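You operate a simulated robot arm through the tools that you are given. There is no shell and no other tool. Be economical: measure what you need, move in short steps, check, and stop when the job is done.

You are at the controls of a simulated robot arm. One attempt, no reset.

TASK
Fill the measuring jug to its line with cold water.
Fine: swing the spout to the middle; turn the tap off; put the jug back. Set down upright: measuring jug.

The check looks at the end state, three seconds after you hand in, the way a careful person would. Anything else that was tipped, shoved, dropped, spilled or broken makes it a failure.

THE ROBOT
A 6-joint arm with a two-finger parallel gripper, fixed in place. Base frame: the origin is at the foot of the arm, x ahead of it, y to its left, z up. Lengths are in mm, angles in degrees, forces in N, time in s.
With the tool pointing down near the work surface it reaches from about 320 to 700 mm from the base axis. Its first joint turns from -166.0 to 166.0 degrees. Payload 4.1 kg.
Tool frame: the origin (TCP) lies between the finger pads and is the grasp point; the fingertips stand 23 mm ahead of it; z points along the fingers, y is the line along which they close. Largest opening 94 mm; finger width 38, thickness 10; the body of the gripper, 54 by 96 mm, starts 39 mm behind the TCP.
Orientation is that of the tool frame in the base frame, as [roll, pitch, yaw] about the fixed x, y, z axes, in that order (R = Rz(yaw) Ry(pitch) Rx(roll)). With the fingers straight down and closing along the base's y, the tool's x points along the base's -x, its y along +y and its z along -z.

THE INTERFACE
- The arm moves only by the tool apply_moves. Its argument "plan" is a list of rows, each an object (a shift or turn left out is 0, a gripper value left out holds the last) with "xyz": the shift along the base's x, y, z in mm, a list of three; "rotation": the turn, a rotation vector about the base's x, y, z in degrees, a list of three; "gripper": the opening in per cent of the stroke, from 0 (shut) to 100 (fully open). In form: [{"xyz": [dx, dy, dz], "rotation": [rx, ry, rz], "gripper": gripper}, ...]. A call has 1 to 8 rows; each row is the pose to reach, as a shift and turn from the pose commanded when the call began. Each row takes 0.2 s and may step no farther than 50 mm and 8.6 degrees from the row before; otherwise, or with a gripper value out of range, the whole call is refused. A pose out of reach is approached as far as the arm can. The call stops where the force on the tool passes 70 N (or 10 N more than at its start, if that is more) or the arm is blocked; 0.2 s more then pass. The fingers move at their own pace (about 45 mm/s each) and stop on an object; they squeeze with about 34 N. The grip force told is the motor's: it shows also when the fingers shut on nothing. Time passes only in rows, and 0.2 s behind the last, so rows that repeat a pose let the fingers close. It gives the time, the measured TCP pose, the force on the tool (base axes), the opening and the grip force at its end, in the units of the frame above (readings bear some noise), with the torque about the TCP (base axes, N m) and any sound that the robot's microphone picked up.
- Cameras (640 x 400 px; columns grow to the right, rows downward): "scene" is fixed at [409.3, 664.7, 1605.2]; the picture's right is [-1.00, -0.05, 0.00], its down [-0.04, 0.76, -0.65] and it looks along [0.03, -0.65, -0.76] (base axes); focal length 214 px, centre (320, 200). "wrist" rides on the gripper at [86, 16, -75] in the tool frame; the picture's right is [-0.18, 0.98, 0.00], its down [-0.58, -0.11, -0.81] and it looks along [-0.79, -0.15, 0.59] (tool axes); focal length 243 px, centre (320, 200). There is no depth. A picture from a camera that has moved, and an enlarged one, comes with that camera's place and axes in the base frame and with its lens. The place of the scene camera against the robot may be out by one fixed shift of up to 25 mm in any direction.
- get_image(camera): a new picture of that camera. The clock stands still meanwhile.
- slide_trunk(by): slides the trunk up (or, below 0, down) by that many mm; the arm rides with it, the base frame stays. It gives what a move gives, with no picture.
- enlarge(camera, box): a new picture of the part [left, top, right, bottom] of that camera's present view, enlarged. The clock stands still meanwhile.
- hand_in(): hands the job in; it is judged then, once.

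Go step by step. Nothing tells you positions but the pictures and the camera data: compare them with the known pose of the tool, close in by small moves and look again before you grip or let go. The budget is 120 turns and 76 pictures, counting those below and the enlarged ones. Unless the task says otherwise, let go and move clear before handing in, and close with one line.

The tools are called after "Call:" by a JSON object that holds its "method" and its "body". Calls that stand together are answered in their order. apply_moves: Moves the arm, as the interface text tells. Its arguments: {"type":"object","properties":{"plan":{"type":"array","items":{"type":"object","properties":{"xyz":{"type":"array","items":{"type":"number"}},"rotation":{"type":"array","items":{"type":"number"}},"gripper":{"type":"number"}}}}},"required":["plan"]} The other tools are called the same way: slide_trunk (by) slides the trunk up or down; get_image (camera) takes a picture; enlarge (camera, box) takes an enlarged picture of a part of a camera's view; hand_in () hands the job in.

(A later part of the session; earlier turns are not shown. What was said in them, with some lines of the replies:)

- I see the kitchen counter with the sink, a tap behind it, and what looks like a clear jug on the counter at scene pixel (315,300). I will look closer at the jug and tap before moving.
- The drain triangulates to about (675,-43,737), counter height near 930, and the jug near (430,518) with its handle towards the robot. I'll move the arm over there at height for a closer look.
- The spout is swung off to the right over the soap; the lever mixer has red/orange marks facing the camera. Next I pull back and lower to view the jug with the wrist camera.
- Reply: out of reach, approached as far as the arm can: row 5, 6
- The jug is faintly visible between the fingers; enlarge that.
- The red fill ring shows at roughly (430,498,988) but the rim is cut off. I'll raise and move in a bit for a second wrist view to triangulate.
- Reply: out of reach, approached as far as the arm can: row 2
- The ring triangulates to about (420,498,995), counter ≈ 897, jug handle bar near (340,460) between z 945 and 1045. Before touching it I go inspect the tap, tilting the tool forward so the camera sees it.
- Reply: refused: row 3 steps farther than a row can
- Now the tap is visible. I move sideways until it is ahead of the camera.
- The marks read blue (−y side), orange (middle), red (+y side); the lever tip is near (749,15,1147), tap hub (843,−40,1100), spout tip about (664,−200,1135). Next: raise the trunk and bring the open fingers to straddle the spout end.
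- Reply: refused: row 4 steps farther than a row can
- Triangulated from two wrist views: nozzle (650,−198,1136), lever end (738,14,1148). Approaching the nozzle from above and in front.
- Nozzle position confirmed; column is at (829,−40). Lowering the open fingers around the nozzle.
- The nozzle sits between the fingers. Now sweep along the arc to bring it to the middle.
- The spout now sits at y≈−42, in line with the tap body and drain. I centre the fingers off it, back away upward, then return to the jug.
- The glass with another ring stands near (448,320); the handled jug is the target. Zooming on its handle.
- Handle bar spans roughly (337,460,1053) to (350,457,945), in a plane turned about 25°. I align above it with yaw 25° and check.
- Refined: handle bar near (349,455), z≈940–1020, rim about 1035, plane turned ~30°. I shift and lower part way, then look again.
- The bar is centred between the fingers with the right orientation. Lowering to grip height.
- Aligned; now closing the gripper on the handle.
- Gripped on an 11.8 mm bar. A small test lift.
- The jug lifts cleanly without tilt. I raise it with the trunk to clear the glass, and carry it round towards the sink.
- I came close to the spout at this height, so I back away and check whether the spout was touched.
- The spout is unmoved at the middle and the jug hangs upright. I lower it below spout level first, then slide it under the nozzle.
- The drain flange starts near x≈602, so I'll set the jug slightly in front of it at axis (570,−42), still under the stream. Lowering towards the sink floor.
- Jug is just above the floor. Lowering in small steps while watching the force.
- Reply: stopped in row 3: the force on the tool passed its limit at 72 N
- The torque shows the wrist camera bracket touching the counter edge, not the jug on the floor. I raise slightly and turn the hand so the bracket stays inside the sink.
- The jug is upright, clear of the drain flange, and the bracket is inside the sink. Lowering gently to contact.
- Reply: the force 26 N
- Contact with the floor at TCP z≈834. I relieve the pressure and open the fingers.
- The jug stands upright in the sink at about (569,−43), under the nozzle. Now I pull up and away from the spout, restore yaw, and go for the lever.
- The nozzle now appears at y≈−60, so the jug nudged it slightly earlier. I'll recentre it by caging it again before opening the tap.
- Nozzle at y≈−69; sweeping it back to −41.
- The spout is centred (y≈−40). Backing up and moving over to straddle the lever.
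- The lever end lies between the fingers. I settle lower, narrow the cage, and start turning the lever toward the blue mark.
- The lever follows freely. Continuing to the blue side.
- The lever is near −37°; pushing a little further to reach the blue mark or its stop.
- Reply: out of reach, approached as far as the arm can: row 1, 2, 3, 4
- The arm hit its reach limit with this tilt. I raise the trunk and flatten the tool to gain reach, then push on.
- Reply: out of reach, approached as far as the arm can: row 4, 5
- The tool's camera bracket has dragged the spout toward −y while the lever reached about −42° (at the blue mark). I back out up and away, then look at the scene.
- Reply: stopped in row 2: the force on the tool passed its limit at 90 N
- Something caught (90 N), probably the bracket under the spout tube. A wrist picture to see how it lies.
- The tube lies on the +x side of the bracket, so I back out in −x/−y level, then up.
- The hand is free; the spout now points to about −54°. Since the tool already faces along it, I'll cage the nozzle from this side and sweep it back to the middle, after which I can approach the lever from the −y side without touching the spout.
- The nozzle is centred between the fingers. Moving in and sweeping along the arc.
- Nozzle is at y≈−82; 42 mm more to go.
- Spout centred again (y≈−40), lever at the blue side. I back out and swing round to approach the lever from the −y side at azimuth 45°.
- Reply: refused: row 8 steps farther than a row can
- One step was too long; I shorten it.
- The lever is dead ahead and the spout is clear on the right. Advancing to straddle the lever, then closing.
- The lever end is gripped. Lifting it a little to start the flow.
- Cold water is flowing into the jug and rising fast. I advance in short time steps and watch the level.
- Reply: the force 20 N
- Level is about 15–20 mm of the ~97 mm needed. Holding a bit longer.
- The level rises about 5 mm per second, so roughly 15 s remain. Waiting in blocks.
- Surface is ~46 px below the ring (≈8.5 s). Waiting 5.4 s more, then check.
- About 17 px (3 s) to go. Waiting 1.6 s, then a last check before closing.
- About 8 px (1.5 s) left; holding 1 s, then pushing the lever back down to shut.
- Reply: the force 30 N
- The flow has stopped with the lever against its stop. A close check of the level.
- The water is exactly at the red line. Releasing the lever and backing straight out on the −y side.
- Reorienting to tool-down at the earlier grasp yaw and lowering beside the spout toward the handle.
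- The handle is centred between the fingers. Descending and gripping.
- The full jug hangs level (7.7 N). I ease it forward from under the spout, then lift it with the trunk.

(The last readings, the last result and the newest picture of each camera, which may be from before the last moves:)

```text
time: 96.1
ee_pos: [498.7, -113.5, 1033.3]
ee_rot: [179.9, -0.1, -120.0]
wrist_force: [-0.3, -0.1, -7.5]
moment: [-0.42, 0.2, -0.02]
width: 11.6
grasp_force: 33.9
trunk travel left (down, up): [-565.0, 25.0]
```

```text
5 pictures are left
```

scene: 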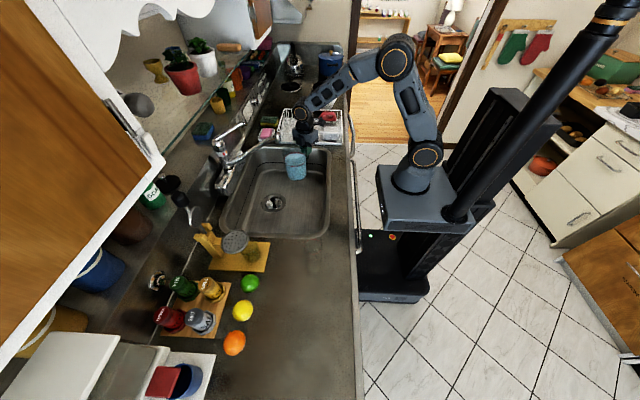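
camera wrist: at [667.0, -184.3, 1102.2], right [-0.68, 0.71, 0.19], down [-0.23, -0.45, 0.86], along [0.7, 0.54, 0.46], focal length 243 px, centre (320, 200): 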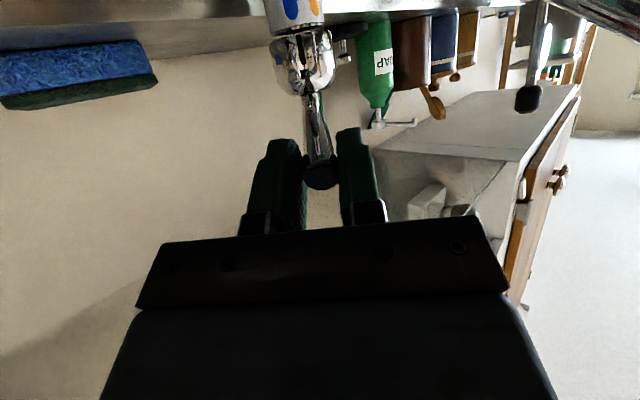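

Jug is clear of the spout, level. Carrying it slowly back around over the counter edge, rising and turning it back.

Call:
{"method": "apply_moves", "body": {"plan": [{"xyz": [-20, 5, 0]}, {"xyz": [-42, 12, 0]}, {"xyz": [-64, 20, 3]}, {"xyz": [-86, 30, 8]}, {"xyz": [-106, 42, 14], "rotation": [0, 0, -3]}, {"xyz": [-124, 56, 22], "rotation": [0, 0, -6]}, {"xyz": [-138, 72, 34], "rotation": [0, 0, -9]}, {"xyz": [-148, 92, 48], "rotation": [0, 0, -12]}]}}

Call:
{"method": "apply_moves", "body": {"plan": [{"xyz": [-6, 24, 16], "rotation": [0, 0, -2.2]}, {"xyz": [-12, 49, 32], "rotation": [0, 0, -4.5]}, {"xyz": [-16, 74, 48], "rotation": [0, 0, -6.8]}, {"xyz": [-20, 99, 64], "rotation": [0, 0, -9]}, {"xyz": [-22, 124, 76], "rotation": [0, 0, -11.2]}, {"xyz": [-24, 149, 80], "rotation": [0, 0, -13.5]}, {"xyz": [-28, 174, 80], "rotation": [0, 0, -15.8]}, {"xyz": [-34, 199, 80], "rotation": [0, 0, -18]}]}}

Call:
{"method": "apply_moves", "body": {"plan": [{"xyz": [-8, 25, 0]}, {"xyz": [-14, 50, 0]}, {"xyz": [-19, 75, 0]}, {"xyz": [-23, 100, 0]}, {"xyz": [-24, 125, 0]}, {"xyz": [-20, 150, 0]}, {"xyz": [-12, 175, 0]}, {"xyz": [-2, 200, 0]}]}}

```text
time: 97.9
ee_pos: [350.3, -20.2, 1080.9]
ee_rot: [180.0, 0.1, -132.0]
wrist_force: [-0.1, 0.3, -6.5]
moment: [-0.33, 0.32, 0.01]
width: 11.7
grasp_force: 33.9
trunk travel left (down, up): [-565.0, 25.0]
```

```text
time: 99.7
ee_pos: [315.6, 176.9, 1160.8]
ee_rot: [-180.0, -0.1, -150.0]
wrist_force: [0.1, -0.4, -6.2]
moment: [-0.23, 0.4, 0.01]
width: 11.7
grasp_force: 33.6
trunk travel left (down, up): [-565.0, 25.0]
```

```text
time: 101.5
ee_pos: [314.8, 376.6, 1159.5]
ee_rot: [-179.9, -0.1, -149.9]
wrist_force: [-0.2, 0.5, -6.5]
moment: [-0.22, 0.43, -0.02]
width: 11.9
grasp_force: 33.7
trunk travel left (down, up): [-565.0, 25.0]
```

Still steady. Moving over the original spot and lowering with the trunk.

Call:
{"method": "apply_moves", "body": {"plan": [{"xyz": [8, 20, 0]}, {"xyz": [17, 38, 0]}, {"xyz": [27, 57, 0]}, {"xyz": [35, 72, 0]}, {"xyz": [39.7, 81.4, 0]}, {"xyz": [39.7, 81.4, 0]}]}}

Call:
{"method": "slide_trunk", "body": {"by": -145}}

Call:
{"method": "enlarge", "body": {"camera": "scene", "box": [260, 250, 380, 340]}}

```text
time: 102.9
ee_pos: [354.1, 457.4, 1160.6]
ee_rot: [180.0, -0.2, -149.9]
wrist_force: [0.3, -0.7, -7.4]
moment: [-0.22, 0.4, 0.01]
width: 11.4
grasp_force: 34.0
trunk travel left (down, up): [-565.0, 25.0]
```

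```text
time: 104.6
ee_pos: [353.9, 458.0, 1015.2]
ee_rot: [180.0, -0.1, -149.9]
wrist_force: [0.3, 0.2, -7.2]
moment: [-0.25, 0.42, 0.04]
width: 11.8
grasp_force: 33.8
trunk travel left (down, up): [-420.0, 170.0]
```

```text
4.44 times, centred on (320, 295) of scene
camera zoom: at [409.3, 664.7, 1605.2], right [-1.0, -0.05, 0.0], down [-0.04, 0.76, -0.65], along [0.03, -0.65, -0.76], focal length 953 px, centre (320, -222)
```

zoom: 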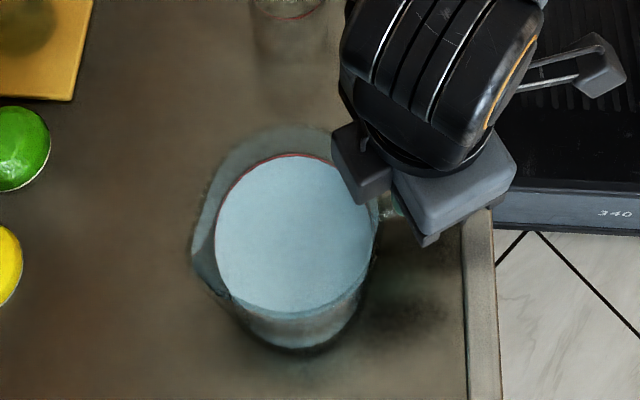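

The jug is level over its original place with the water at the line. Lowering gently to contact.

Call:
{"method": "apply_moves", "body": {"plan": [{"xyz": [0, 0, -4]}, {"xyz": [0, 0, -8]}, {"xyz": [0, 0, -12]}, {"xyz": [0, 0, -14]}, {"xyz": [0, 0, -14]}]}}

Call:
{"method": "apply_moves", "body": {"plan": [{"xyz": [0, 0, -1]}, {"xyz": [0, 0, -2]}, {"xyz": [0, 0, -2]}]}}

```text
time: 105.8
ee_pos: [354.7, 457.9, 1000.7]
ee_rot: [-180.0, -0.1, -149.9]
wrist_force: [-0.2, 0.1, -6.4]
moment: [-0.23, 0.36, 0.04]
width: 11.7
grasp_force: 33.7
trunk travel left (down, up): [-420.0, 170.0]
```

```text
time: 106.6
ee_pos: [354.3, 457.7, 999.1]
ee_rot: [179.9, -0.2, -150.0]
wrist_force: [-0.3, 0.2, -6.9]
moment: [-0.25, 0.36, 0.02]
width: 11.8
grasp_force: 33.6
trunk travel left (down, up): [-420.0, 170.0]
```

Call:
{"method": "apply_moves", "body": {"plan": [{"xyz": [0, 0, -1]}, {"xyz": [0, 0, -2]}, {"xyz": [0, 0, -2]}]}}

```text
time: 107.4
ee_pos: [354.8, 458.0, 998.0]
ee_rot: [179.9, -0.1, -150.0]
wrist_force: [-0.8, -0.1, 1.8]
moment: [0.11, -0.31, 0.01]
width: 11.7
grasp_force: 34.0
trunk travel left (down, up): [-420.0, 170.0]
```

The counter now carries the jug. Opening the fingers and rising clear.

Call:
{"method": "apply_moves", "body": {"plan": [{"gripper": 15}, {"gripper": 35}, {"gripper": 60}, {"gripper": 90}, {"gripper": 90}]}}

Call:
{"method": "apply_moves", "body": {"plan": [{"xyz": [0, 0, 15]}, {"xyz": [0, 0, 40]}, {"xyz": [0, 0, 75]}, {"xyz": [0, 0, 110]}, {"xyz": [-40, -20, 130]}, {"xyz": [-65, -55, 140]}]}}

Call:
{"method": "get_image", "body": {"camera": "scene"}}

Call:
{"method": "enlarge", "body": {"camera": "scene", "box": [180, 90, 340, 250]}}

```text
time: 108.6
ee_pos: [353.5, 457.9, 996.9]
ee_rot: [180.0, -0.1, -149.9]
wrist_force: [0.1, -0.4, -0.4]
moment: [0.01, -0.01, 0.0]
width: 84.6
grasp_force: 0.1
trunk travel left (down, up): [-420.0, 170.0]
```

```text
time: 110.0
ee_pos: [285.9, 400.3, 1136.3]
ee_rot: [179.9, 0.0, -149.8]
wrist_force: [-0.8, -0.3, -0.1]
moment: [0.0, -0.01, 0.0]
width: 84.8
grasp_force: 0.0
trunk travel left (down, up): [-420.0, 170.0]
```

```text
3 pictures are left
```

scene: 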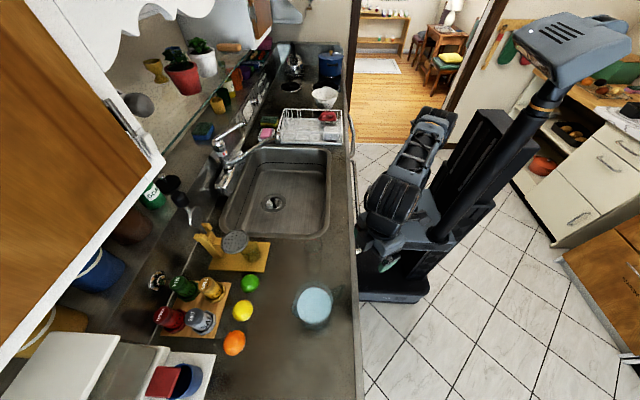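

```text
2.50 times, centred on (260, 170) of scene
camera zoom: at [409.3, 664.7, 1605.2], right [-1.0, -0.05, 0.0], down [-0.04, 0.76, -0.65], along [0.03, -0.65, -0.76], focal length 536 px, centre (470, 275)
```

zoom: 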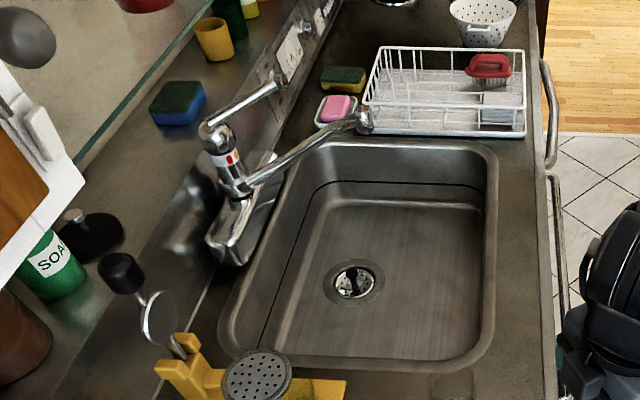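

The tap is off, the spout is in the middle and the jug is back; one last close look at the jug and glass.

Call:
{"method": "enlarge", "body": {"camera": "scene", "box": [240, 235, 380, 340]}}

```text
3.81 times, centred on (310, 288) of scene
camera zoom: at [409.3, 664.7, 1605.2], right [-1.0, -0.05, 0.0], down [-0.04, 0.76, -0.65], along [0.03, -0.65, -0.76], focal length 817 px, centre (358, -133)
```

zoom: 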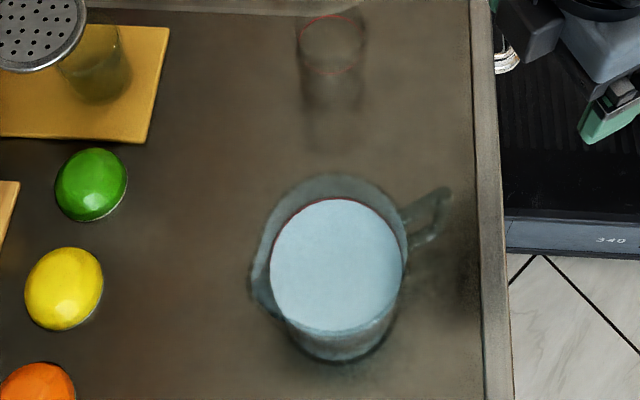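

The jug stands upright in its original place, filled to the red line, and nothing else has been disturbed. Handing in.

Call:
{"method": "hand_in", "body": {}}

```text
The job is handed in.
```

The measuring jug is filled to its line with cold water and standing upright back in its place. The tap is off, the spout is in the middle of the sink, and the arm is clear.
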